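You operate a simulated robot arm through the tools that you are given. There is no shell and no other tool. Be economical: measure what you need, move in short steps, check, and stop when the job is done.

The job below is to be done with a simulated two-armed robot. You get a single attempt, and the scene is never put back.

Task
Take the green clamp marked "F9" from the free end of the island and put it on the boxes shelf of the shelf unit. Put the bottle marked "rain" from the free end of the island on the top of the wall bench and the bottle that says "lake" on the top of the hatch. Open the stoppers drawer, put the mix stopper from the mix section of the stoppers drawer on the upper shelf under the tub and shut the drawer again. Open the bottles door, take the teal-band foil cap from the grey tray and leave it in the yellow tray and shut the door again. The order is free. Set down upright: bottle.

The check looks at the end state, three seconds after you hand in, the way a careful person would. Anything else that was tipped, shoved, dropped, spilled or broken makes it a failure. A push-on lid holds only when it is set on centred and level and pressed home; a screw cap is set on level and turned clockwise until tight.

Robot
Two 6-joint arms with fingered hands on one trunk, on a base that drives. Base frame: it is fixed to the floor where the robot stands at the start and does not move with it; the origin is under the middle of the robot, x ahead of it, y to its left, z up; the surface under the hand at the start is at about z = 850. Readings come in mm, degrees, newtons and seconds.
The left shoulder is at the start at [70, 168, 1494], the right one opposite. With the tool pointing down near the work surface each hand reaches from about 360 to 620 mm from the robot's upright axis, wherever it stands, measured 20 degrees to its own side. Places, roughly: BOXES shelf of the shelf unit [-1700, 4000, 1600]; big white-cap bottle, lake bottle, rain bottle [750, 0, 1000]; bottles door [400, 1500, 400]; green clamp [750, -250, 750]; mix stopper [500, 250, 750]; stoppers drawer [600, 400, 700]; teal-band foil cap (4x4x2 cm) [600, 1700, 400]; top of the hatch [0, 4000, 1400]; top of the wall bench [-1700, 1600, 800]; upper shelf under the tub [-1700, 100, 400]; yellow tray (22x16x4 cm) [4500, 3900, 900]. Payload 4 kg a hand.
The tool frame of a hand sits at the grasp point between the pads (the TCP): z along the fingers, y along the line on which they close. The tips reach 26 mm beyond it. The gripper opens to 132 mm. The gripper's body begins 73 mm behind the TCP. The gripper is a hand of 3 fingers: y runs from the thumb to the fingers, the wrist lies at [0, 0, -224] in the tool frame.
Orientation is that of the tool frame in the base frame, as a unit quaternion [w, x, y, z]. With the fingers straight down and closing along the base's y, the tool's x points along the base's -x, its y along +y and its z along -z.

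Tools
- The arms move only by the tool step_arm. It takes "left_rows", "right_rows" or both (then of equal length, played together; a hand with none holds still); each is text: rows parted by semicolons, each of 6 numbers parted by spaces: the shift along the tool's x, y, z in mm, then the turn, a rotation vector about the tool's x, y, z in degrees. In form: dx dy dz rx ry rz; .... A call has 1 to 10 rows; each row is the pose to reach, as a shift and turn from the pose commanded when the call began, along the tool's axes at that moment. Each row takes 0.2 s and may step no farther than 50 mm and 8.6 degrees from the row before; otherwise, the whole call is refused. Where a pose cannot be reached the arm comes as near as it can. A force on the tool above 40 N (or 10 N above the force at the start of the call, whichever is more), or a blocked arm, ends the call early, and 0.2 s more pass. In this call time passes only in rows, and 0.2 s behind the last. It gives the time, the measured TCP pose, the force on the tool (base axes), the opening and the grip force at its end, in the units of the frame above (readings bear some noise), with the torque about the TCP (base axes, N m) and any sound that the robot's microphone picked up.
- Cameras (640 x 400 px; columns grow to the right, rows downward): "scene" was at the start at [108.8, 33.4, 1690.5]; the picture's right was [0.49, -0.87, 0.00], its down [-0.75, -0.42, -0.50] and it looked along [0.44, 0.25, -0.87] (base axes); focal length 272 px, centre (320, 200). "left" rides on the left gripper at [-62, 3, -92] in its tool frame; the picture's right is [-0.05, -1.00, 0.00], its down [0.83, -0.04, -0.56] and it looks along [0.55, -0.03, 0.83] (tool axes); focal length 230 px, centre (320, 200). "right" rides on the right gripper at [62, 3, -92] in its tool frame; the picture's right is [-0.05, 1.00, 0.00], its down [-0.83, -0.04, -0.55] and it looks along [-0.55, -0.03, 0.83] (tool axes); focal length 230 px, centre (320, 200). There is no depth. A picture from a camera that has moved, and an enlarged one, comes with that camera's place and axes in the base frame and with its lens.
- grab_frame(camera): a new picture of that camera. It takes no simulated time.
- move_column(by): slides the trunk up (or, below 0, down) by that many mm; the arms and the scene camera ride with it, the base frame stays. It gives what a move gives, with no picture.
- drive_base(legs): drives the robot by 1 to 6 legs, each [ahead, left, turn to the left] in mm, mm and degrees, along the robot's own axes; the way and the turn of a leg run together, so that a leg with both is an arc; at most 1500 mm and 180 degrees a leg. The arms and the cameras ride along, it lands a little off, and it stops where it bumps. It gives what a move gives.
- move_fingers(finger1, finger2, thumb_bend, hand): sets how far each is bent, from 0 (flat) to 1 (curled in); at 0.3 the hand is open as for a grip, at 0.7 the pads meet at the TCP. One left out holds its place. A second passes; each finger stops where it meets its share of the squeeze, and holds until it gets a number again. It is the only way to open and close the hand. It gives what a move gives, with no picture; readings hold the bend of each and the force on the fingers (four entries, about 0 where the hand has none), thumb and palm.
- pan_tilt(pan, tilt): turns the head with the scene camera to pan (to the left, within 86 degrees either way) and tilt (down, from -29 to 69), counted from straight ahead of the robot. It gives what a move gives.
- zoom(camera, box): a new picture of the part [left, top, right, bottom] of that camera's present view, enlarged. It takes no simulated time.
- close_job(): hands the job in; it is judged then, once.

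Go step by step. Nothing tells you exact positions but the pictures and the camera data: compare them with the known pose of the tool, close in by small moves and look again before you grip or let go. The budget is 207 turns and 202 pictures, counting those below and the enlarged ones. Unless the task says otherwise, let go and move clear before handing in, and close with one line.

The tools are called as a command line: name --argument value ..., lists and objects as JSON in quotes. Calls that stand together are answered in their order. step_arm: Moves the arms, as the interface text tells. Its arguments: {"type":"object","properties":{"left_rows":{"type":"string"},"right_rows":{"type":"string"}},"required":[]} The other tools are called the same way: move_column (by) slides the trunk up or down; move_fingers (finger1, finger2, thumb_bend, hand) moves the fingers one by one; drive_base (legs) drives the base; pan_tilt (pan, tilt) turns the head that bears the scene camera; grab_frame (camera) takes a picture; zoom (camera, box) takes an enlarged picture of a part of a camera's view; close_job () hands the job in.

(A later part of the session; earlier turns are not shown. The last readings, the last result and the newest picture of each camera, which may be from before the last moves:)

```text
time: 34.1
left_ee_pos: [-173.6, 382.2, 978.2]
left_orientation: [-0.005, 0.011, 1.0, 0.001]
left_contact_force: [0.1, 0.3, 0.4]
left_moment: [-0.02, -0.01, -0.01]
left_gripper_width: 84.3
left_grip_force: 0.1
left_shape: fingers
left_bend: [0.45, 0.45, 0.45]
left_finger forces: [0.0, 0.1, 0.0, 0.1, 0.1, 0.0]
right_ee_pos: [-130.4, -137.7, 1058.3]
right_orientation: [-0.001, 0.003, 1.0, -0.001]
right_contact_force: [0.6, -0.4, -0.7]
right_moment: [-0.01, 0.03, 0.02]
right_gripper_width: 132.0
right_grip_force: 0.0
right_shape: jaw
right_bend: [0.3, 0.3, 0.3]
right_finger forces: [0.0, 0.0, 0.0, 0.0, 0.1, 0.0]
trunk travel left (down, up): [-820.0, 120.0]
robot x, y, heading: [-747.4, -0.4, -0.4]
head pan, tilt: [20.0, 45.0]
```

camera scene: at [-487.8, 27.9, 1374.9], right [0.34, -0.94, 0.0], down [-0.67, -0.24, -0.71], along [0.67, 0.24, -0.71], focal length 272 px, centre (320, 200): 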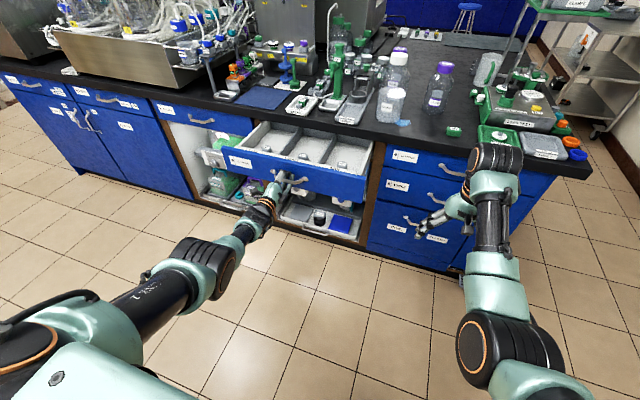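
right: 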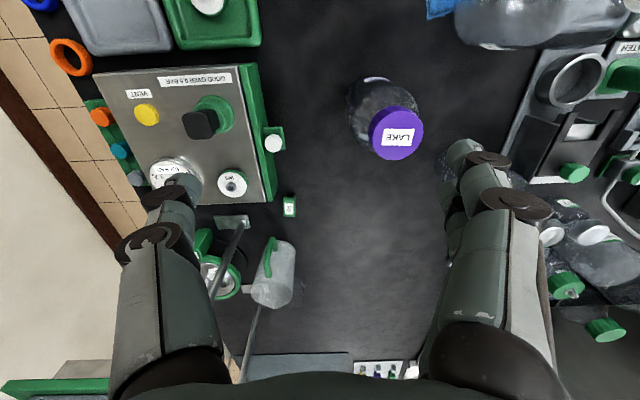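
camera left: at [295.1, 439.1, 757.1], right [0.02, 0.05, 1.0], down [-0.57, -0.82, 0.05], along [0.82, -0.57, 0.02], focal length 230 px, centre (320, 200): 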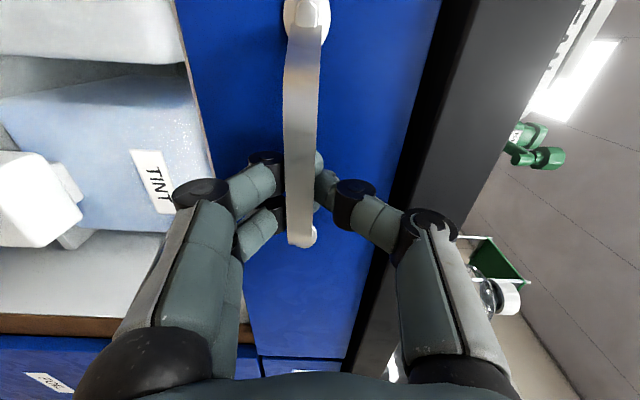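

The left hand points down again. I bring it in line with the mix stopper and drive forward over the open drawer.

step_arm --left_rows "8 -40 0 0 0 0; 16 -80 0 0 0 0; 28 -115 0 0 0 0; 40 -150 0 0 0 0"

drive_base --legs '[[545, 0, 0.4]]'

grab_frame --camera "left"

pan_tilt --pan 30 --tilt 60

grab_frame --camera "scene"

```text
time: 35.1
left_ee_pos: [-216.5, 233.3, 979.2]
left_orientation: [-0.003, 0.01, 1.0, 0.001]
left_contact_force: [0.5, 0.5, 0.1]
left_moment: [0.01, -0.02, 0.0]
left_gripper_width: 84.3
left_grip_force: 0.1
left_shape: fingers
left_bend: [0.45, 0.45, 0.45]
left_finger forces: [0.0, 0.0, 0.0, 0.0, 0.0, 0.0]
right_ee_pos: [-131.6, -137.6, 1059.0]
right_orientation: [0.0, 0.004, 1.0, 0.0]
right_contact_force: [-0.3, 0.5, 0.7]
right_moment: [0.0, -0.03, -0.01]
right_gripper_width: 131.9
right_grip_force: 0.1
right_shape: jaw
right_bend: [0.3, 0.3, 0.3]
right_finger forces: [0.1, 0.0, 0.0, 0.1, 0.0, 0.1]
trunk travel left (down, up): [-820.0, 120.0]
robot x, y, heading: [-751.0, 1.8, -0.7]
head pan, tilt: [20.0, 45.0]
```

```text
time: 38.2
left_ee_pos: [327.1, 242.1, 978.5]
left_orientation: [-0.003, 0.005, 1.0, 0.0]
left_contact_force: [-0.5, 0.2, -0.2]
left_moment: [0.04, -0.03, -0.01]
left_gripper_width: 84.3
left_grip_force: 0.3
left_shape: fingers
left_bend: [0.45, 0.45, 0.45]
left_finger forces: [0.0, 0.0, 0.1, 0.1, 0.1, 0.0]
right_ee_pos: [416.3, -130.1, 1059.4]
right_orientation: [0.0, -0.003, 1.0, -0.001]
right_contact_force: [0.7, -0.5, 0.1]
right_moment: [0.04, 0.0, 0.0]
right_gripper_width: 132.0
right_grip_force: 0.1
right_shape: jaw
right_bend: [0.3, 0.3, 0.3]
right_finger forces: [0.0, 0.0, 0.0, 0.0, 0.1, 0.0]
trunk travel left (down, up): [-820.0, 120.0]
robot x, y, heading: [-200.3, 1.7, 0.4]
head pan, tilt: [20.0, 45.0]
```

```text
172 pictures are left
camera left: at [389.4, 244.1, 1070.2], right [0.04, -1.0, 0.0], down [-0.83, -0.04, 0.56], along [-0.56, -0.02, -0.83], focal length 230 px, centre (320, 200)
```

left: 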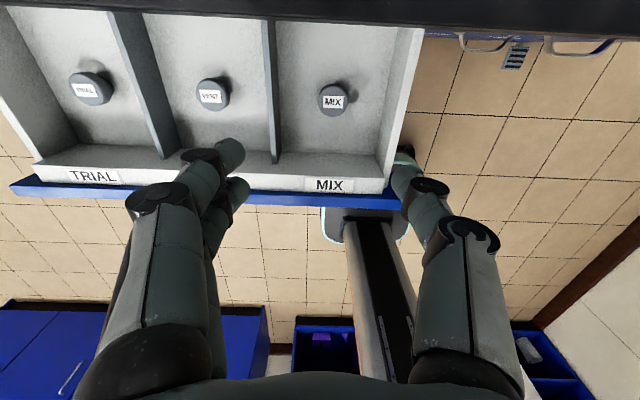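

```text
time: 39.0
left_ee_pos: [328.9, 240.5, 977.3]
left_orientation: [-0.005, 0.005, 1.0, 0.0]
left_contact_force: [0.6, 0.2, -0.2]
left_moment: [0.01, 0.02, -0.01]
left_gripper_width: 84.5
left_grip_force: 0.0
left_shape: fingers
left_bend: [0.45, 0.45, 0.45]
left_finger forces: [0.0, 0.0, 0.1, 0.1, 0.0, 0.0]
right_ee_pos: [417.4, -129.8, 1059.3]
right_orientation: [-0.001, -0.003, 1.0, 0.0]
right_contact_force: [0.3, 0.0, 0.6]
right_moment: [0.0, -0.01, 0.01]
right_gripper_width: 132.0
right_grip_force: 0.1
right_shape: jaw
right_bend: [0.3, 0.3, 0.3]
right_finger forces: [0.1, 0.0, 0.0, 0.0, 0.0, 0.0]
trunk travel left (down, up): [-820.0, 120.0]
robot x, y, heading: [-199.2, 3.1, 0.4]
head pan, tilt: [30.0, 60.0]
```

```text
171 pictures are left
camera scene: at [-91.3, 35.6, 1570.4], right [0.5, -0.86, 0.0], down [-0.75, -0.44, -0.5], along [0.43, 0.25, -0.87], focal length 272 px, centre (320, 200)
```

scene: 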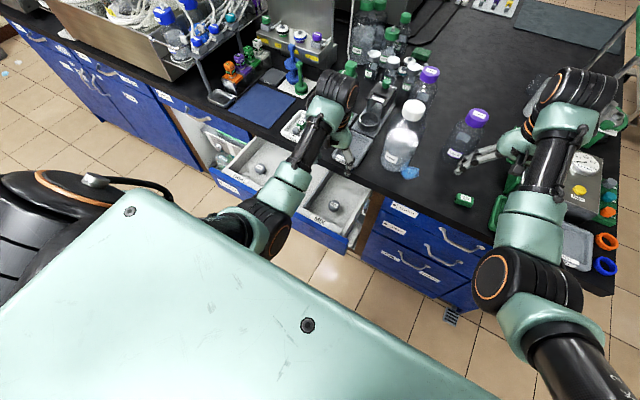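

The mix stopper is at about [328, 226], its top near z 741. I lower the left hand toward it in steps and check.

step_arm --left_rows "0 -14 30 0 0 0; 0 -14 70 0 0 0; 0 -14 110 0 0 0; 0 -14 150 0 0 0"

grab_frame --camera "left"

```text
time: 40.0
left_ee_pos: [328.6, 227.5, 827.6]
left_orientation: [-0.003, 0.005, 1.0, 0.0]
left_contact_force: [-0.4, -0.8, -0.3]
left_moment: [0.02, -0.02, -0.01]
left_gripper_width: 84.4
left_grip_force: 0.1
left_shape: fingers
left_bend: [0.45, 0.45, 0.45]
left_finger forces: [0.0, 0.0, 0.0, 0.1, 0.0, 0.1]
right_ee_pos: [416.7, -131.7, 1058.4]
right_orientation: [0.0, -0.003, 1.0, 0.0]
right_contact_force: [0.5, -0.5, 0.0]
right_moment: [-0.01, -0.01, -0.02]
right_gripper_width: 132.2
right_grip_force: 0.2
right_shape: jaw
right_bend: [0.3, 0.3, 0.3]
right_finger forces: [0.0, 0.1, 0.0, 0.1, 0.1, 0.1]
trunk travel left (down, up): [-820.0, 120.0]
robot x, y, heading: [-200.9, -3.1, 0.5]
head pan, tilt: [30.0, 60.0]
```

```text
170 pictures are left
camera left: at [390.5, 229.5, 921.0], right [0.04, -1.0, 0.0], down [-0.83, -0.04, 0.56], along [-0.56, -0.02, -0.83], focal length 230 px, centre (320, 200)
```

left: 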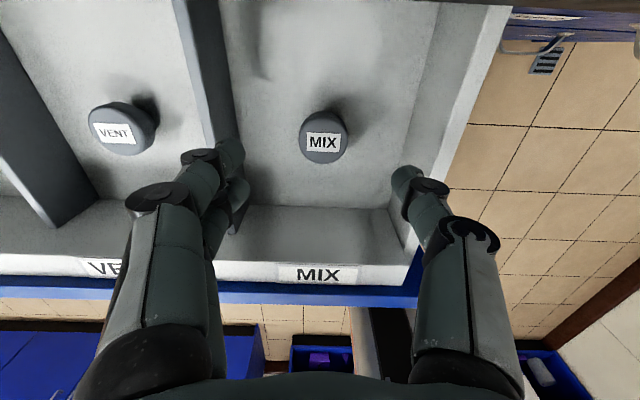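

The stopper is centred under the hand. I narrow the fingers a bit for the section walls and go down.

move_fingers --hand "left" --finger1 0.5 --finger2 0.5 --thumb_bend 0.5

step_arm --left_rows "2 -2 30 0 0 0; 2 -2 60 0 0 0; 2 -2 76 0 0 0; 2 -2 84 0 0 0; 2 -2 90 0 0 0"

grab_frame --camera "left"

```text
time: 41.0
left_ee_pos: [328.2, 227.0, 829.7]
left_orientation: [-0.006, 0.005, 1.0, -0.001]
left_contact_force: [0.0, 0.1, -1.2]
left_moment: [0.02, -0.03, 0.01]
left_gripper_width: 68.3
left_grip_force: 0.1
left_shape: fingers
left_bend: [0.5, 0.5, 0.5]
left_finger forces: [0.1, 0.0, 0.0, 0.0, 0.0, 0.0]
right_ee_pos: [417.8, -128.3, 1060.1]
right_orientation: [0.0, -0.002, 1.0, 0.0]
right_contact_force: [0.3, -0.4, 0.1]
right_moment: [-0.01, 0.0, -0.01]
right_gripper_width: 131.7
right_grip_force: 0.1
right_shape: jaw
right_bend: [0.3, 0.3, 0.3]
right_finger forces: [0.0, 0.0, 0.0, 0.0, 0.0, 0.0]
trunk travel left (down, up): [-820.0, 120.0]
robot x, y, heading: [-199.0, -2.1, 0.2]
head pan, tilt: [30.0, 60.0]
```

```text
time: 42.3
left_ee_pos: [325.4, 223.4, 746.1]
left_orientation: [0.004, 0.004, 1.0, 0.001]
left_contact_force: [-23.2, -1.7, 30.2]
left_moment: [0.03, -2.85, -0.18]
left_gripper_width: 68.4
left_grip_force: 10.3
left_shape: fingers
left_bend: [0.5, 0.5, 0.5]
left_finger forces: [1.5, 5.7, 0.1, 0.0, 13.9, 0.1]
right_ee_pos: [408.2, -130.7, 1063.2]
right_orientation: [0.004, -0.003, 1.0, 0.001]
right_contact_force: [-0.2, 0.5, 0.0]
right_moment: [-0.01, 0.0, 0.03]
right_gripper_width: 131.8
right_grip_force: 0.0
right_shape: jaw
right_bend: [0.3, 0.3, 0.3]
right_finger forces: [0.1, 0.1, 0.0, 0.0, 0.1, 0.1]
trunk travel left (down, up): [-820.0, 120.0]
robot x, y, heading: [-199.0, 1.4, 0.3]
head pan, tilt: [30.0, 60.0]
stopped in row 5 (left hand): the force on the tool passed its limit at 46 N (the readings are from after the stop); the commanded pose is now the measured one
```

```text
169 pictures are left
camera left: at [385.4, 226.8, 840.0], right [0.04, -1.0, 0.0], down [-0.84, -0.04, 0.55], along [-0.55, -0.02, -0.84], focal length 230 px, centre (320, 200)
```

left: 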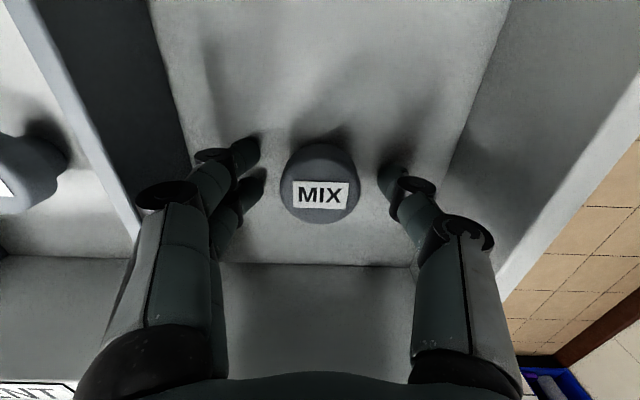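

The fingertips reached the drawer floor, and the camera side of the hand also touched the counter edge. I lift slightly and tilt the hand back from the counter.

step_arm --left_rows "0 0 -10 0 0 0; 0 0 -14 0 -5 0; -2 0 -14 0 -10 0; -2 0 -7 0 -12 0"

grab_frame --camera "left"

```text
time: 43.3
left_ee_pos: [333.7, 225.3, 749.4]
left_orientation: [0.107, 0.003, 0.994, 0.0]
left_contact_force: [-0.5, -0.2, 2.2]
left_moment: [0.12, 0.1, 0.05]
left_gripper_width: 67.9
left_grip_force: 1.3
left_shape: fingers
left_bend: [0.5, 0.5, 0.5]
left_finger forces: [0.0, 2.4, 0.1, 0.0, 0.0, 0.1]
right_ee_pos: [417.1, -128.0, 1058.9]
right_orientation: [-0.001, -0.002, 1.0, -0.001]
right_contact_force: [-0.1, 0.0, 0.1]
right_moment: [0.02, -0.01, 0.01]
right_gripper_width: 131.9
right_grip_force: 0.0
right_shape: jaw
right_bend: [0.3, 0.3, 0.3]
right_finger forces: [0.0, 0.1, 0.0, 0.0, 0.0, 0.0]
trunk travel left (down, up): [-820.0, 120.0]
robot x, y, heading: [-197.5, -0.4, 0.5]
head pan, tilt: [30.0, 60.0]
```

```text
168 pictures are left
camera left: at [373.0, 228.1, 853.1], right [0.04, -1.0, 0.01], down [-0.93, -0.04, 0.37], along [-0.37, -0.03, -0.93], focal length 230 px, centre (320, 200)
```

left: 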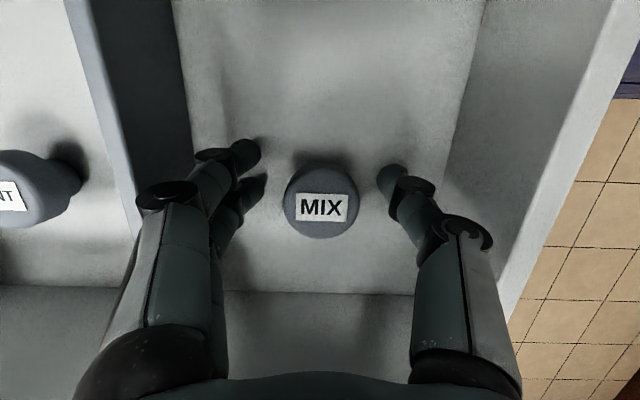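

The hand is a bit too far in +x relative to the stopper. I shift about 10 mm back and close.

step_arm --left_rows "5 0 -3 0 0 0; 11 0 -2 0 0 0"

grab_frame --camera "left"

move_fingers --hand "left" --finger1 0.75 --finger2 0.75 --thumb_bend 0.75

grab_frame --camera "left"

```text
time: 43.9
left_ee_pos: [321.4, 224.3, 750.1]
left_orientation: [0.107, 0.004, 0.994, 0.0]
left_contact_force: [0.6, 0.4, 1.2]
left_moment: [0.14, 0.0, -0.05]
left_gripper_width: 68.0
left_grip_force: 1.0
left_shape: fingers
left_bend: [0.5, 0.5, 0.5]
left_finger forces: [0.1, 2.2, 0.1, 0.0, 0.0, 0.0]
right_ee_pos: [417.3, -130.5, 1058.6]
right_orientation: [0.0, -0.003, 1.0, 0.0]
right_contact_force: [0.3, 0.2, -0.6]
right_moment: [0.01, 0.01, 0.01]
right_gripper_width: 131.7
right_grip_force: 0.0
right_shape: jaw
right_bend: [0.3, 0.3, 0.3]
right_finger forces: [0.0, 0.0, 0.0, 0.0, 0.1, 0.0]
trunk travel left (down, up): [-820.0, 120.0]
robot x, y, heading: [-199.5, -0.5, 0.2]
head pan, tilt: [30.0, 60.0]
```

```text
167 pictures are left
camera left: at [361.2, 227.6, 853.2], right [0.04, -1.0, 0.01], down [-0.93, -0.04, 0.37], along [-0.37, -0.03, -0.93], focal length 230 px, centre (320, 200)
```

left: 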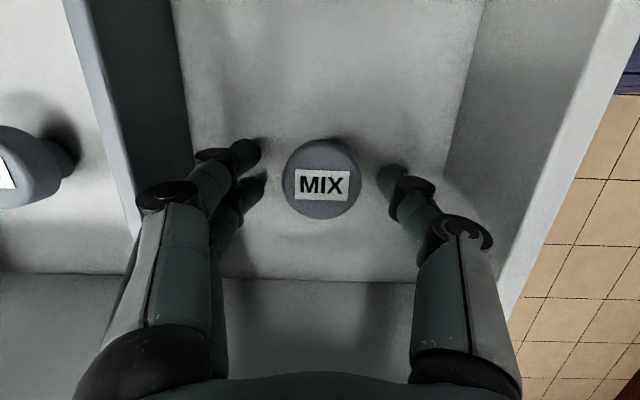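

```text
time: 44.9
left_ee_pos: [319.8, 225.7, 749.1]
left_orientation: [0.105, 0.003, 0.994, 0.0]
left_contact_force: [-1.1, 0.5, -0.8]
left_moment: [0.01, -0.01, -0.01]
left_gripper_width: 30.5
left_grip_force: 15.3
left_shape: fingers
left_bend: [0.63, 0.72, 0.66]
left_finger forces: [7.8, 8.1, 0.0, 0.0, 15.4, 0.1]
right_ee_pos: [416.7, -129.6, 1059.4]
right_orientation: [0.0, -0.003, 1.0, 0.0]
right_contact_force: [-0.2, -0.1, -0.3]
right_moment: [0.01, -0.02, -0.02]
right_gripper_width: 132.0
right_grip_force: 0.1
right_shape: jaw
right_bend: [0.3, 0.3, 0.3]
right_finger forces: [0.1, 0.0, 0.0, 0.0, 0.1, 0.0]
trunk travel left (down, up): [-820.0, 120.0]
robot x, y, heading: [-197.5, -2.0, 0.4]
head pan, tilt: [30.0, 60.0]
```

```text
166 pictures are left
camera left: at [361.0, 227.8, 852.3], right [0.04, -1.0, 0.01], down [-0.93, -0.04, 0.37], along [-0.37, -0.03, -0.93], focal length 230 px, centre (320, 200)
```

left: 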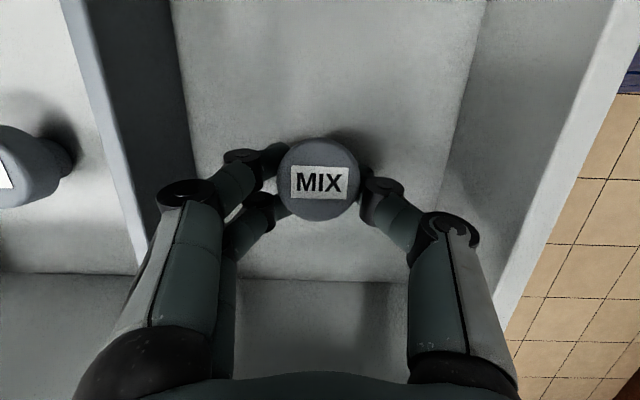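

The stopper is gripped firmly. I lift it straight up out of the drawer.

step_arm --left_rows "-4 0 -20 0 0 0; -10 0 -50 0 0 0; -18 0 -90 0 0 0; -28 0 -130 0 0 0; -38 0 -170 0 0 0; -48 0 -210 0 0 0"

grab_frame --camera "left"

```text
time: 46.3
left_ee_pos: [323.1, 226.4, 964.2]
left_orientation: [0.106, 0.003, 0.994, 0.0]
left_contact_force: [-0.3, -0.2, 0.4]
left_moment: [-0.01, 0.04, -0.01]
left_gripper_width: 30.3
left_grip_force: 15.6
left_shape: fingers
left_bend: [0.63, 0.72, 0.67]
left_finger forces: [7.7, 7.5, 0.1, 0.1, 14.9, 0.1]
right_ee_pos: [416.8, -129.9, 1059.0]
right_orientation: [0.0, -0.002, 1.0, -0.001]
right_contact_force: [0.5, -0.9, -0.3]
right_moment: [-0.02, 0.0, -0.01]
right_gripper_width: 132.1
right_grip_force: 0.0
right_shape: jaw
right_bend: [0.3, 0.3, 0.3]
right_finger forces: [0.0, 0.0, 0.0, 0.0, 0.1, 0.0]
trunk travel left (down, up): [-820.0, 120.0]
robot x, y, heading: [-199.6, 3.1, 0.3]
head pan, tilt: [30.0, 60.0]
```

```text
165 pictures are left
camera left: at [363.7, 228.5, 1067.5], right [0.04, -1.0, 0.01], down [-0.93, -0.04, 0.37], along [-0.37, -0.03, -0.93], focal length 230 px, centre (320, 200)
```

left: 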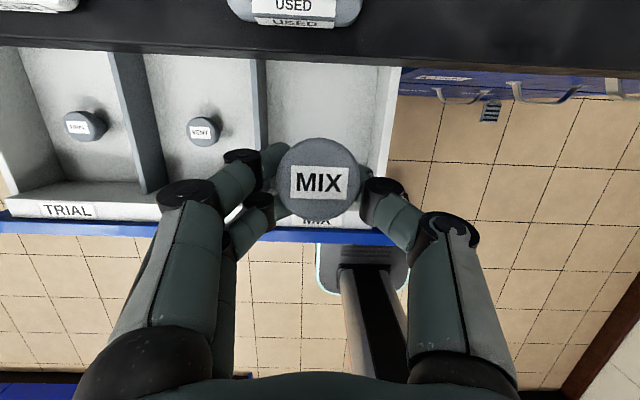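

The stopper is secured. I back away, strafe to centre the right hand on the drawer, and pitch the right hand forward to push it shut with a closed fist.

drive_base --legs '[[-560, 0, 0], [0, 510, 0]]'

step_arm --right_rows "-22 0 0 0 -8.5 0; -44 0 0 0 -17 0; -66 0 0 0 -25.5 0; -88 0 0 0 -34 0; -110 0 0 0 -42.5 0; -132 0 0 0 -51 0; -154 0 0 0 -59.5 0; -176 0 0 0 -68 0; -198 0 0 0 -76.5 0; -220 0 0 0 -85 0"

move_fingers --hand "right" --finger1 0.8 --finger2 0.8 --thumb_bend 0.75

move_column --by -290

grab_frame --camera "scene"

```text
time: 52.1
left_ee_pos: [-229.6, 747.0, 963.7]
left_orientation: [0.105, 0.006, 0.994, 0.001]
left_contact_force: [-0.4, -0.2, -0.3]
left_moment: [-0.03, -0.01, -0.01]
left_gripper_width: 30.0
left_grip_force: 14.8
left_shape: fingers
left_bend: [0.64, 0.72, 0.67]
left_finger forces: [7.7, 7.5, 0.1, 0.0, 14.8, 0.1]
right_ee_pos: [-138.2, 391.0, 1058.8]
right_orientation: [0.0, 0.0, 1.0, 0.0]
right_contact_force: [-0.1, -0.1, 0.3]
right_moment: [0.02, -0.04, 0.02]
right_gripper_width: 131.8
right_grip_force: 0.1
right_shape: jaw
right_bend: [0.3, 0.3, 0.3]
right_finger forces: [0.0, 0.0, 0.0, 0.0, 0.1, 0.1]
trunk travel left (down, up): [-820.0, 120.0]
robot x, y, heading: [-754.8, 526.4, -0.2]
head pan, tilt: [30.0, 60.0]
```

```text
time: 54.3
left_ee_pos: [-228.6, 747.4, 963.9]
left_orientation: [0.105, 0.006, 0.994, -0.001]
left_contact_force: [0.5, 0.6, 0.7]
left_moment: [0.01, -0.01, 0.01]
left_gripper_width: 30.2
left_grip_force: 15.0
left_shape: fingers
left_bend: [0.64, 0.72, 0.67]
left_finger forces: [7.7, 7.4, 0.0, 0.0, 14.9, 0.1]
right_ee_pos: [73.4, 386.3, 1057.9]
right_orientation: [0.649, 0.011, 0.761, -0.007]
right_contact_force: [-0.6, 0.2, 0.0]
right_moment: [0.0, 0.01, -0.01]
right_gripper_width: 132.0
right_grip_force: 0.0
right_shape: jaw
right_bend: [0.3, 0.3, 0.3]
right_finger forces: [0.0, 0.0, 0.0, 0.0, 0.1, 0.1]
right hand out of reach, approached as far as the arm can: row 10
trunk travel left (down, up): [-820.0, 120.0]
robot x, y, heading: [-754.2, 524.9, 0.0]
head pan, tilt: [30.0, 60.0]
```

```text
time: 55.3
left_ee_pos: [-229.9, 747.4, 963.1]
left_orientation: [0.106, 0.005, 0.994, 0.0]
left_contact_force: [0.4, 0.1, 1.2]
left_moment: [0.02, -0.02, 0.02]
left_gripper_width: 30.2
left_grip_force: 14.9
left_shape: fingers
left_bend: [0.64, 0.72, 0.67]
left_finger forces: [7.6, 7.4, 0.0, 0.0, 14.9, 0.1]
right_ee_pos: [72.1, 384.8, 1058.9]
right_orientation: [0.65, 0.009, 0.76, -0.011]
right_contact_force: [0.4, -0.1, -0.5]
right_moment: [-0.02, 0.01, -0.01]
right_gripper_width: 0.1
right_grip_force: 0.1
right_shape: fingers
right_bend: [0.77, 0.77, 0.74]
right_finger forces: [0.0, 0.0, 0.1, 0.0, 0.0, 0.0]
trunk travel left (down, up): [-820.0, 120.0]
robot x, y, heading: [-754.7, 527.4, -0.1]
head pan, tilt: [30.0, 60.0]
```

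```text
time: 58.2
left_ee_pos: [-230.2, 747.3, 674.4]
left_orientation: [0.105, 0.005, 0.994, 0.0]
left_contact_force: [0.8, 0.3, -1.2]
left_moment: [0.04, -0.01, 0.03]
left_gripper_width: 30.1
left_grip_force: 15.1
left_shape: fingers
left_bend: [0.64, 0.72, 0.67]
left_finger forces: [7.7, 7.5, 0.0, 0.0, 14.7, 0.1]
right_ee_pos: [72.0, 385.8, 770.3]
right_orientation: [0.651, 0.009, 0.759, -0.01]
right_contact_force: [-0.3, -0.2, 0.1]
right_moment: [0.05, -0.01, 0.01]
right_gripper_width: 0.1
right_grip_force: 0.1
right_shape: fingers
right_bend: [0.77, 0.77, 0.74]
right_finger forces: [0.0, 0.0, 0.1, 0.1, 0.0, 0.0]
trunk travel left (down, up): [-530.0, 410.0]
robot x, y, heading: [-754.7, 522.7, -0.1]
head pan, tilt: [30.0, 60.0]
```

```text
164 pictures are left
camera scene: at [-646.9, 559.8, 1280.4], right [0.5, -0.87, 0.0], down [-0.75, -0.43, -0.5], along [0.43, 0.25, -0.87], focal length 272 px, centre (320, 200)
```

scene: 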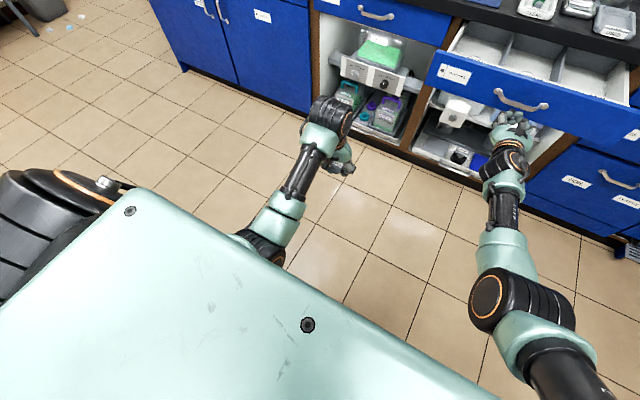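

The fist faces the drawer front. I drive forward 300 mm to push it nearly shut, then check.

drive_base --legs '[[310, 0, 0]]'

pan_tilt --pan -10 --tilt 45

grab_frame --camera "scene"

```text
time: 60.4
left_ee_pos: [83.6, 749.0, 674.8]
left_orientation: [0.107, 0.006, 0.994, 0.0]
left_contact_force: [-0.5, -0.1, -0.2]
left_moment: [0.0, -0.01, 0.04]
left_gripper_width: 30.1
left_grip_force: 15.2
left_shape: fingers
left_bend: [0.64, 0.72, 0.67]
left_finger forces: [7.7, 7.6, 0.1, 0.0, 14.8, 0.0]
right_ee_pos: [384.7, 387.0, 770.1]
right_orientation: [0.65, 0.009, 0.759, -0.01]
right_contact_force: [0.4, -2.1, 8.7]
right_moment: [0.15, -0.02, -0.11]
right_gripper_width: 0.0
right_grip_force: 4.0
right_shape: fingers
right_bend: [0.78, 0.78, 0.74]
right_finger forces: [8.7, 0.0, 0.0, 0.0, 0.1, 0.1]
trunk travel left (down, up): [-530.0, 410.0]
robot x, y, heading: [-440.8, 527.5, 0.2]
head pan, tilt: [30.0, 60.0]
```

```text
time: 61.4
left_ee_pos: [83.6, 749.0, 674.3]
left_orientation: [0.105, 0.005, 0.994, 0.0]
left_contact_force: [-0.6, 0.4, -0.5]
left_moment: [0.02, -0.01, 0.02]
left_gripper_width: 30.3
left_grip_force: 15.0
left_shape: fingers
left_bend: [0.64, 0.72, 0.67]
left_finger forces: [7.7, 7.5, 0.0, 0.0, 14.8, 0.0]
right_ee_pos: [385.4, 387.5, 770.3]
right_orientation: [0.651, 0.009, 0.759, -0.01]
right_contact_force: [3.1, -0.8, 6.3]
right_moment: [0.12, -0.03, -0.1]
right_gripper_width: 0.0
right_grip_force: 3.6
right_shape: fingers
right_bend: [0.78, 0.78, 0.74]
right_finger forces: [7.1, 0.0, 0.1, 0.1, 0.0, 0.1]
trunk travel left (down, up): [-530.0, 410.0]
robot x, y, heading: [-441.1, 523.1, 0.4]
head pan, tilt: [-10.0, 45.0]
```

```text
163 pictures are left
camera scene: at [-311.1, 513.5, 1300.0], right [-0.17, -0.99, 0.0], down [-0.7, 0.12, -0.71], along [0.7, -0.12, -0.71], focal length 272 px, centre (320, 200)
```

scene: 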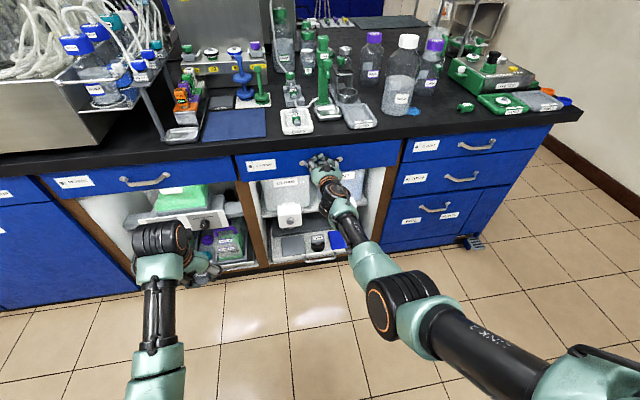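

The drawer seems almost closed; I zoom in to see the remaining gap.

zoom --camera "scene" --box '[220, 120, 420, 220]'

```text
3.20 times, centred on (320, 170) of scene
camera zoom: at [-311.1, 513.5, 1300.0], right [-0.17, -0.99, 0.0], down [-0.7, 0.12, -0.71], along [0.7, -0.12, -0.71], focal length 871 px, centre (320, 296)
```

zoom: 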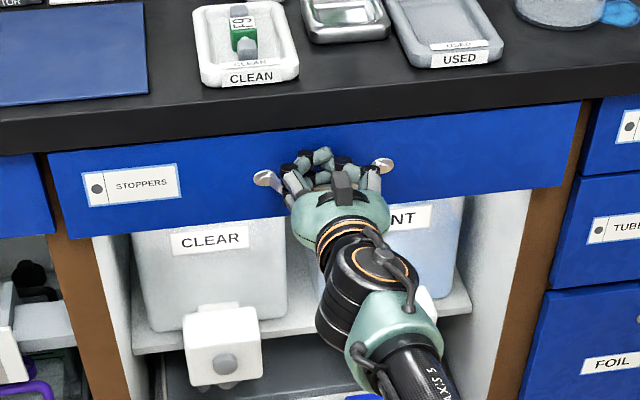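

It still stands out slightly. I push forward with the arm until I feel the stop.

step_arm --right_rows "0 0 8 0 0 0; 0 0 16 0 0 0; 0 0 24 0 0 0; 0 0 32 0 0 0; 0 0 40 0 0 0; 0 0 48 0 0 0"

zoom --camera "scene" --box '[220, 120, 420, 220]'

```text
time: 62.3
left_ee_pos: [79.1, 747.9, 677.0]
left_orientation: [0.11, 0.006, 0.994, -0.001]
left_contact_force: [0.3, 0.0, -0.9]
left_moment: [-0.05, 0.02, 0.0]
left_gripper_width: 30.1
left_grip_force: 14.6
left_shape: fingers
left_bend: [0.64, 0.72, 0.67]
left_finger forces: [7.7, 7.5, 0.1, 0.0, 14.7, 0.0]
right_ee_pos: [402.7, 385.7, 770.8]
right_orientation: [0.652, 0.011, 0.758, -0.012]
right_contact_force: [-31.9, -1.5, 12.9]
right_moment: [0.26, 0.09, -0.11]
right_gripper_width: 0.3
right_grip_force: 27.7
right_shape: fingers
right_bend: [0.8, 0.78, 0.77]
right_finger forces: [9.9, 0.0, 0.0, 0.0, 46.3, 0.0]
right hand out of reach, approached as far as the arm can: row 4
trunk travel left (down, up): [-530.0, 410.0]
robot x, y, heading: [-441.3, 526.9, -0.1]
head pan, tilt: [-10.0, 45.0]
stopped in row 4 (right hand): the force on the tool passed its limit at 44 N (the readings are from after the stop); the commanded pose is now the measured one
```

```text
3.20 times, centred on (320, 170) of scene
camera zoom: at [-320.0, 513.4, 1300.8], right [-0.17, -0.98, 0.0], down [-0.69, 0.12, -0.71], along [0.7, -0.12, -0.7], focal length 871 px, centre (320, 296)
```

zoom: 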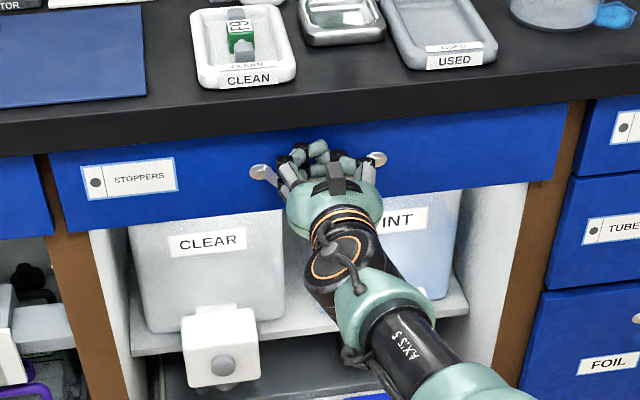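

The drawer is shut (firm stop at about 40 N). I retract the fist gently and verify.

step_arm --right_rows "-3 0 -4 0 0 0; -5 0 -20 0 0 0; -5 0 -50 0 0 0; -5 0 -90 0 0 0"

drive_base --legs '[[-150, 0, 0]]'

grab_frame --camera "scene"

```text
time: 63.3
left_ee_pos: [83.7, 749.9, 672.9]
left_orientation: [0.105, 0.006, 0.994, 0.0]
left_contact_force: [0.7, 0.6, -0.8]
left_moment: [0.02, 0.02, 0.0]
left_gripper_width: 30.1
left_grip_force: 15.1
left_shape: fingers
left_bend: [0.64, 0.72, 0.67]
left_finger forces: [7.7, 7.6, 0.0, 0.0, 14.9, 0.1]
right_ee_pos: [321.8, 386.4, 787.5]
right_orientation: [0.651, 0.009, 0.759, -0.014]
right_contact_force: [-0.6, 0.4, -0.9]
right_moment: [-0.05, -0.03, -0.01]
right_gripper_width: 0.0
right_grip_force: 0.0
right_shape: fingers
right_bend: [0.79, 0.78, 0.74]
right_finger forces: [0.1, 0.0, 0.0, 0.0, 0.0, 0.1]
trunk travel left (down, up): [-530.0, 410.0]
robot x, y, heading: [-443.7, 524.9, 0.3]
head pan, tilt: [-10.0, 45.0]
```

```text
time: 64.7
left_ee_pos: [-67.7, 747.7, 674.1]
left_orientation: [0.105, 0.007, 0.994, 0.0]
left_contact_force: [-0.6, -0.5, 0.2]
left_moment: [0.0, -0.01, 0.03]
left_gripper_width: 30.2
left_grip_force: 14.7
left_shape: fingers
left_bend: [0.64, 0.72, 0.67]
left_finger forces: [7.6, 7.5, 0.1, 0.0, 14.8, 0.0]
right_ee_pos: [169.0, 384.7, 783.2]
right_orientation: [0.648, 0.01, 0.761, -0.015]
right_contact_force: [0.6, 0.6, -0.2]
right_moment: [-0.02, 0.04, 0.01]
right_gripper_width: 0.0
right_grip_force: 0.1
right_shape: fingers
right_bend: [0.79, 0.78, 0.74]
right_finger forces: [0.1, 0.0, 0.1, 0.0, 0.1, 0.0]
trunk travel left (down, up): [-530.0, 410.0]
robot x, y, heading: [-596.5, 527.0, 0.2]
head pan, tilt: [-10.0, 45.0]
```

```text
160 pictures are left
camera scene: at [-463.3, 512.9, 1300.0], right [-0.17, -0.98, 0.0], down [-0.7, 0.12, -0.71], along [0.7, -0.12, -0.71], focal length 272 px, centre (320, 200)
```

scene: 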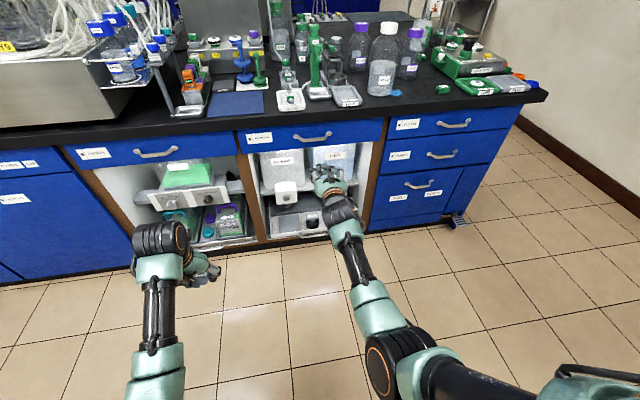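

The drawer is shut again. Next is the rain bottle with the right hand from above with a forward tilt: I raise the trunk, tilt the right hand to about 30 degrees, and tuck the left hand (with the stopper) in and up.

move_column --by 410

step_arm --right_rows "17 0 -13 0 7.3 0; 34 0 -26 0 14.6 0; 51 0 -39 0 21.9 0; 69 0 -52 0 29.2 0; 86 0 -65 0 36.5 0; 103 0 -78 0 43.7 0; 120 0 -91 0 51 0" --left_rows "14 11 -14 0 0 0; 28 22 -28 0 0 0; 42 34 -41 0 0 0; 56 46 -55 0 0 0; 70 57 -68 0 0 0; 85 69 -82 0 0 0; 100 80 -95 0 0 0"

move_fingers --hand "right" --finger1 0.3 --finger2 0.3 --thumb_bend 0.3

pan_tilt --pan -20 --tilt 40

grab_frame --camera "scene"

```text
refused: 410 is not a number from -400 to 400
```

```text
time: 66.3
left_ee_pos: [-185.4, 830.1, 745.8]
left_orientation: [0.104, 0.006, 0.995, -0.001]
left_contact_force: [-0.2, 0.2, -0.1]
left_moment: [0.03, -0.04, 0.0]
left_gripper_width: 29.6
left_grip_force: 14.7
left_shape: fingers
left_bend: [0.64, 0.72, 0.67]
left_finger forces: [7.4, 7.0, 0.0, 0.1, 14.6, 0.0]
right_ee_pos: [60.0, 377.8, 676.7]
right_orientation: [0.256, 0.016, 0.967, -0.016]
right_contact_force: [-0.3, -0.3, 0.1]
right_moment: [-0.01, -0.03, -0.03]
right_gripper_width: 0.1
right_grip_force: 0.0
right_shape: fingers
right_bend: [0.79, 0.78, 0.74]
right_finger forces: [0.1, 0.1, 0.0, 0.0, 0.1, 0.0]
trunk travel left (down, up): [-530.0, 410.0]
robot x, y, heading: [-590.9, 528.0, -0.4]
head pan, tilt: [-10.0, 45.0]
```

```text
time: 67.3
left_ee_pos: [-183.9, 829.2, 745.9]
left_orientation: [0.105, 0.007, 0.994, -0.001]
left_contact_force: [-0.5, 0.6, 0.3]
left_moment: [0.0, 0.05, -0.01]
left_gripper_width: 29.6
left_grip_force: 14.9
left_shape: fingers
left_bend: [0.64, 0.72, 0.67]
left_finger forces: [7.5, 7.0, 0.0, 0.0, 14.7, 0.0]
right_ee_pos: [63.1, 377.8, 678.5]
right_orientation: [0.259, 0.016, 0.966, -0.016]
right_contact_force: [-0.3, 0.6, 0.5]
right_moment: [-0.04, 0.02, 0.01]
right_gripper_width: 134.1
right_grip_force: 0.0
right_shape: fingers
right_bend: [0.3, 0.3, 0.3]
right_finger forces: [0.1, 0.1, 0.1, 0.1, 0.0, 0.0]
trunk travel left (down, up): [-530.0, 410.0]
robot x, y, heading: [-594.7, 527.8, 0.2]
head pan, tilt: [-10.0, 45.0]
```

```text
time: 68.0
left_ee_pos: [-184.1, 829.3, 746.4]
left_orientation: [0.105, 0.006, 0.994, -0.001]
left_contact_force: [0.2, 0.4, -0.5]
left_moment: [-0.01, -0.01, -0.02]
left_gripper_width: 29.5
left_grip_force: 14.4
left_shape: fingers
left_bend: [0.64, 0.72, 0.67]
left_finger forces: [7.5, 6.9, 0.1, 0.1, 14.6, 0.0]
right_ee_pos: [62.4, 378.0, 680.0]
right_orientation: [0.259, 0.016, 0.966, -0.014]
right_contact_force: [0.1, 0.2, 0.0]
right_moment: [-0.02, -0.03, -0.05]
right_gripper_width: 133.6
right_grip_force: 0.1
right_shape: fingers
right_bend: [0.3, 0.3, 0.3]
right_finger forces: [0.1, 0.0, 0.0, 0.1, 0.1, 0.0]
trunk travel left (down, up): [-530.0, 410.0]
robot x, y, heading: [-592.1, 529.1, 0.0]
head pan, tilt: [-20.0, 40.0]
```

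```text
159 pictures are left
camera scene: at [-462.5, 498.1, 1307.1], right [-0.34, -0.94, 0.0], down [-0.6, 0.22, -0.77], along [0.72, -0.26, -0.64], focal length 272 px, centre (320, 200)
```

scene: 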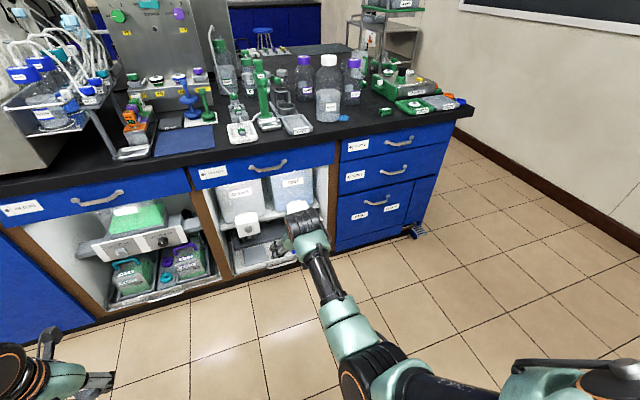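

The column call was refused for being over 400, so I raise it by 400, lift the right hand further to clear the white-cap bottle, and drive partway in.

move_column --by 400

step_arm --right_rows "-20 0 -35 0 0 0; -40 0 -69 0 0 0; -50 0 -87 0 0 0"

drive_base --legs '[[0, -244, 0], [400, 0, 0]]'

pan_tilt --pan -10 --tilt 50

grab_frame --camera "scene"

grab_frame --camera "right"

```text
time: 71.8
left_ee_pos: [-183.2, 829.1, 1147.3]
left_orientation: [0.106, 0.007, 0.994, -0.001]
left_contact_force: [0.4, 0.0, 0.0]
left_moment: [0.0, 0.02, 0.03]
left_gripper_width: 29.7
left_grip_force: 15.2
left_shape: fingers
left_bend: [0.64, 0.72, 0.67]
left_finger forces: [7.6, 7.0, 0.0, 0.0, 14.7, 0.0]
right_ee_pos: [61.7, 377.9, 1077.9]
right_orientation: [0.259, 0.015, 0.966, -0.015]
right_contact_force: [0.4, -0.7, 0.7]
right_moment: [0.02, -0.01, -0.03]
right_gripper_width: 133.9
right_grip_force: 0.0
right_shape: fingers
right_bend: [0.3, 0.3, 0.3]
right_finger forces: [0.0, 0.1, 0.0, 0.0, 0.0, 0.0]
trunk travel left (down, up): [-930.0, 10.0]
robot x, y, heading: [-588.8, 527.9, 0.0]
head pan, tilt: [-20.0, 40.0]
```

```text
time: 72.6
left_ee_pos: [-183.6, 828.9, 1146.4]
left_orientation: [0.105, 0.007, 0.994, -0.001]
left_contact_force: [0.4, 0.4, 0.1]
left_moment: [0.03, 0.01, -0.03]
left_gripper_width: 29.7
left_grip_force: 15.0
left_shape: fingers
left_bend: [0.64, 0.72, 0.67]
left_finger forces: [7.6, 7.0, 0.0, 0.1, 14.6, 0.0]
right_ee_pos: [62.4, 377.3, 1177.2]
right_orientation: [0.257, 0.018, 0.966, -0.019]
right_contact_force: [0.6, -0.2, 0.3]
right_moment: [-0.01, -0.03, 0.03]
right_gripper_width: 134.0
right_grip_force: 0.0
right_shape: fingers
right_bend: [0.3, 0.3, 0.3]
right_finger forces: [0.0, 0.0, 0.0, 0.1, 0.0, 0.0]
trunk travel left (down, up): [-930.0, 10.0]
robot x, y, heading: [-594.9, 524.7, 0.0]
head pan, tilt: [-20.0, 40.0]
```

```text
time: 76.5
left_ee_pos: [212.6, 585.4, 1146.4]
left_orientation: [0.106, 0.008, 0.994, -0.001]
left_contact_force: [0.3, 0.4, -0.2]
left_moment: [0.0, 0.0, -0.05]
left_gripper_width: 29.6
left_grip_force: 14.1
left_shape: fingers
left_bend: [0.64, 0.72, 0.67]
left_finger forces: [7.5, 6.9, 0.0, 0.1, 14.6, 0.0]
right_ee_pos: [458.4, 133.2, 1180.2]
right_orientation: [0.259, 0.02, 0.965, -0.018]
right_contact_force: [-1.3, 0.7, 0.1]
right_moment: [-0.01, -0.01, 0.02]
right_gripper_width: 133.7
right_grip_force: 0.0
right_shape: fingers
right_bend: [0.3, 0.3, 0.3]
right_finger forces: [0.0, 0.1, 0.0, 0.0, 0.1, 0.1]
trunk travel left (down, up): [-930.0, 10.0]
robot x, y, heading: [-196.3, 284.3, 0.1]
head pan, tilt: [-20.0, 40.0]
```

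```text
time: 77.2
left_ee_pos: [213.2, 585.1, 1145.6]
left_orientation: [0.105, 0.008, 0.994, 0.0]
left_contact_force: [0.2, 0.3, 0.0]
left_moment: [0.0, 0.0, 0.01]
left_gripper_width: 29.5
left_grip_force: 15.1
left_shape: fingers
left_bend: [0.64, 0.72, 0.67]
left_finger forces: [7.4, 7.1, 0.0, 0.1, 14.7, 0.0]
right_ee_pos: [460.6, 133.3, 1179.4]
right_orientation: [0.26, 0.019, 0.965, -0.02]
right_contact_force: [-0.3, -0.2, -0.2]
right_moment: [0.01, -0.01, 0.0]
right_gripper_width: 134.2
right_grip_force: 0.0
right_shape: fingers
right_bend: [0.3, 0.3, 0.3]
right_finger forces: [0.0, 0.0, 0.1, 0.1, 0.0, 0.0]
trunk travel left (down, up): [-930.0, 10.0]
robot x, y, heading: [-196.5, 281.9, -0.2]
head pan, tilt: [-10.0, 50.0]
```

```text
158 pictures are left
camera scene: at [-69.2, 270.7, 1693.0], right [-0.18, -0.98, 0.0], down [-0.75, 0.13, -0.64], along [0.63, -0.11, -0.77], focal length 272 px, centre (320, 200)
```

scene: 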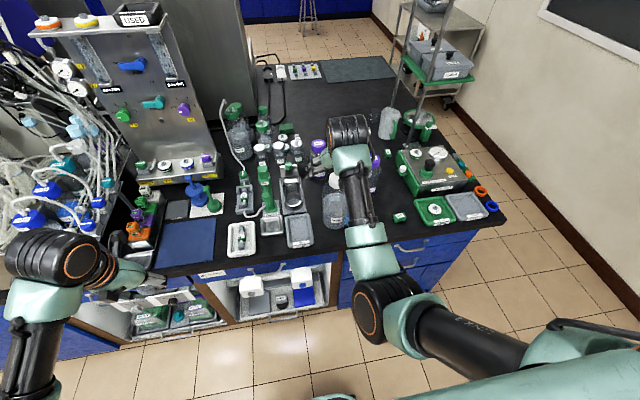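

```text
157 pictures are left
camera right: at [359.9, 141.5, 1227.6], right [0.09, 1.0, 0.0], down [0.44, -0.04, 0.9], along [0.89, -0.08, -0.44], focal length 230 px, centre (320, 200)
```

right: 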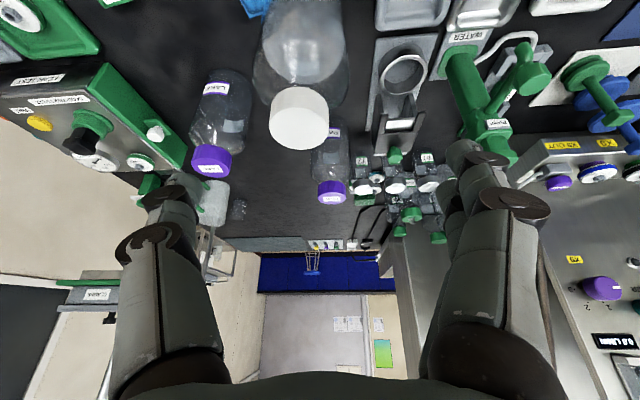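

Rain's purple cap is near [778, 132, 996], and the white bottle's top near z 1072 is safely below my hand. I drive on, then extend the arm.

drive_base --legs '[[225, 0, 0]]'

step_arm --right_rows "-30 0 20 0 0 0; -60 0 30 0 0 0; -86 0 50 0 0 0"

grab_frame --camera "right"

grab_frame --camera "scene"

```text
time: 78.9
left_ee_pos: [433.6, 589.6, 1146.7]
left_orientation: [0.108, 0.003, 0.994, 0.0]
left_contact_force: [0.3, 0.2, -0.9]
left_moment: [0.04, 0.0, 0.01]
left_gripper_width: 29.7
left_grip_force: 14.5
left_shape: fingers
left_bend: [0.64, 0.72, 0.67]
left_finger forces: [7.5, 7.0, 0.0, 0.0, 14.6, 0.0]
right_ee_pos: [684.7, 140.2, 1180.7]
right_orientation: [0.261, 0.014, 0.965, -0.018]
right_contact_force: [1.6, -0.3, 1.3]
right_moment: [0.01, 0.01, 0.0]
right_gripper_width: 133.9
right_grip_force: 0.1
right_shape: fingers
right_bend: [0.3, 0.3, 0.3]
right_finger forces: [0.1, 0.0, 0.0, 0.0, 0.0, 0.0]
trunk travel left (down, up): [-930.0, 10.0]
robot x, y, heading: [30.0, 284.9, 0.7]
head pan, tilt: [-10.0, 50.0]
```

```text
time: 79.7
left_ee_pos: [439.0, 589.8, 1144.8]
left_orientation: [0.105, 0.003, 0.994, 0.0]
left_contact_force: [-1.1, -0.5, -0.2]
left_moment: [0.0, 0.04, 0.0]
left_gripper_width: 29.5
left_grip_force: 14.8
left_shape: fingers
left_bend: [0.64, 0.72, 0.67]
left_finger forces: [7.5, 7.0, 0.1, 0.0, 14.6, 0.0]
right_ee_pos: [787.8, 136.7, 1180.6]
right_orientation: [0.258, 0.014, 0.966, -0.018]
right_contact_force: [1.0, 0.8, -0.1]
right_moment: [0.02, -0.01, 0.01]
right_gripper_width: 134.1
right_grip_force: 0.0
right_shape: fingers
right_bend: [0.3, 0.3, 0.3]
right_finger forces: [0.0, 0.0, 0.0, 0.0, 0.0, 0.0]
trunk travel left (down, up): [-930.0, 10.0]
robot x, y, heading: [31.1, 282.0, 0.6]
head pan, tilt: [-10.0, 50.0]
```

```text
156 pictures are left
camera right: at [687.6, 144.9, 1229.5], right [0.08, 1.0, 0.0], down [0.44, -0.03, 0.9], along [0.89, -0.07, -0.44], focal length 230 px, centre (320, 200)
```

right: 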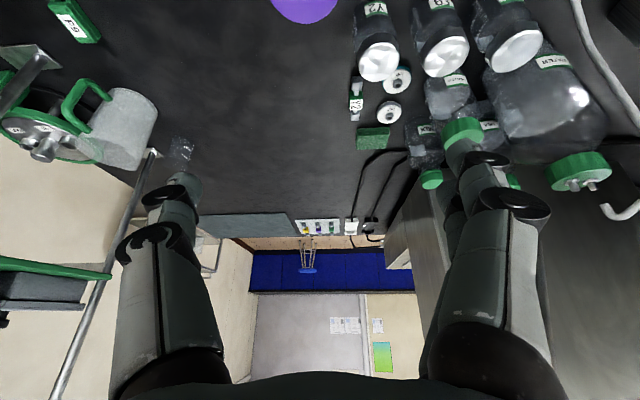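

```text
155 pictures are left
camera scene: at [159.4, 272.7, 1692.7], right [-0.17, -0.99, 0.0], down [-0.76, 0.13, -0.64], along [0.63, -0.11, -0.77], focal length 272 px, centre (320, 200)
```

scene: 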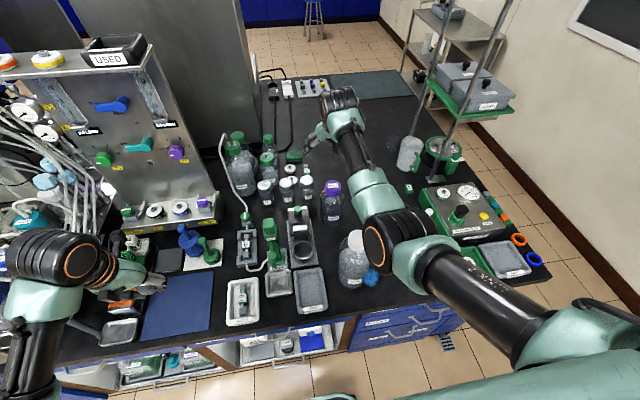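

The rain cap is at about [777, 125, 993]. I lower the tilted hand over it.

step_arm --right_rows "21 -6 31 0 0 0; 42 -11 62 0 0 0; 63 -11 94 0 0 0; 78 -11 115 0 0 0"

grab_frame --camera "right"

zoom --camera "scene" --box '[260, 80, 420, 240]'

```text
time: 80.7
left_ee_pos: [436.3, 591.7, 1146.0]
left_orientation: [0.105, 0.002, 0.994, -0.001]
left_contact_force: [0.5, 0.5, -0.5]
left_moment: [0.01, 0.01, -0.01]
left_gripper_width: 29.4
left_grip_force: 14.9
left_shape: fingers
left_bend: [0.64, 0.72, 0.67]
left_finger forces: [7.5, 7.0, 0.0, 0.0, 14.7, 0.0]
right_ee_pos: [778.1, 123.2, 1040.7]
right_orientation: [0.26, 0.013, 0.965, -0.018]
right_contact_force: [0.2, 0.2, 0.1]
right_moment: [0.0, -0.05, -0.02]
right_gripper_width: 133.8
right_grip_force: 0.1
right_shape: fingers
right_bend: [0.3, 0.3, 0.3]
right_finger forces: [0.1, 0.1, 0.0, 0.1, 0.0, 0.0]
trunk travel left (down, up): [-930.0, 10.0]
robot x, y, heading: [31.8, 282.7, 0.4]
head pan, tilt: [-10.0, 50.0]
```

```text
154 pictures are left
camera right: at [676.5, 131.1, 1089.7], right [0.08, 1.0, 0.0], down [0.44, -0.04, 0.9], along [0.9, -0.07, -0.44], focal length 230 px, centre (320, 200)
```

right: 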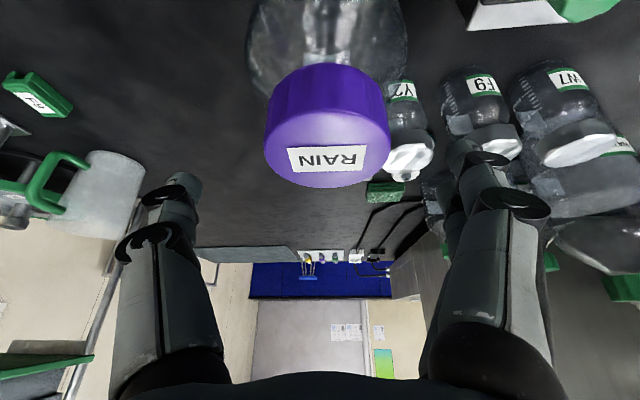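

```text
2.50 times, centred on (340, 160) of scene
camera zoom: at [157.1, 272.6, 1693.0], right [-0.17, -0.99, 0.0], down [-0.76, 0.13, -0.64], along [0.63, -0.11, -0.77], focal length 681 px, centre (270, 300)
```

zoom: 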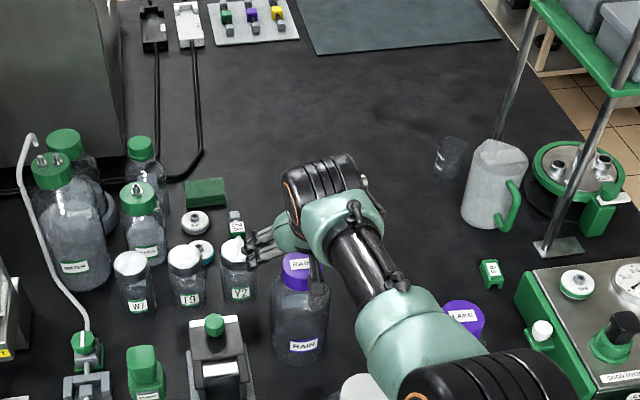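

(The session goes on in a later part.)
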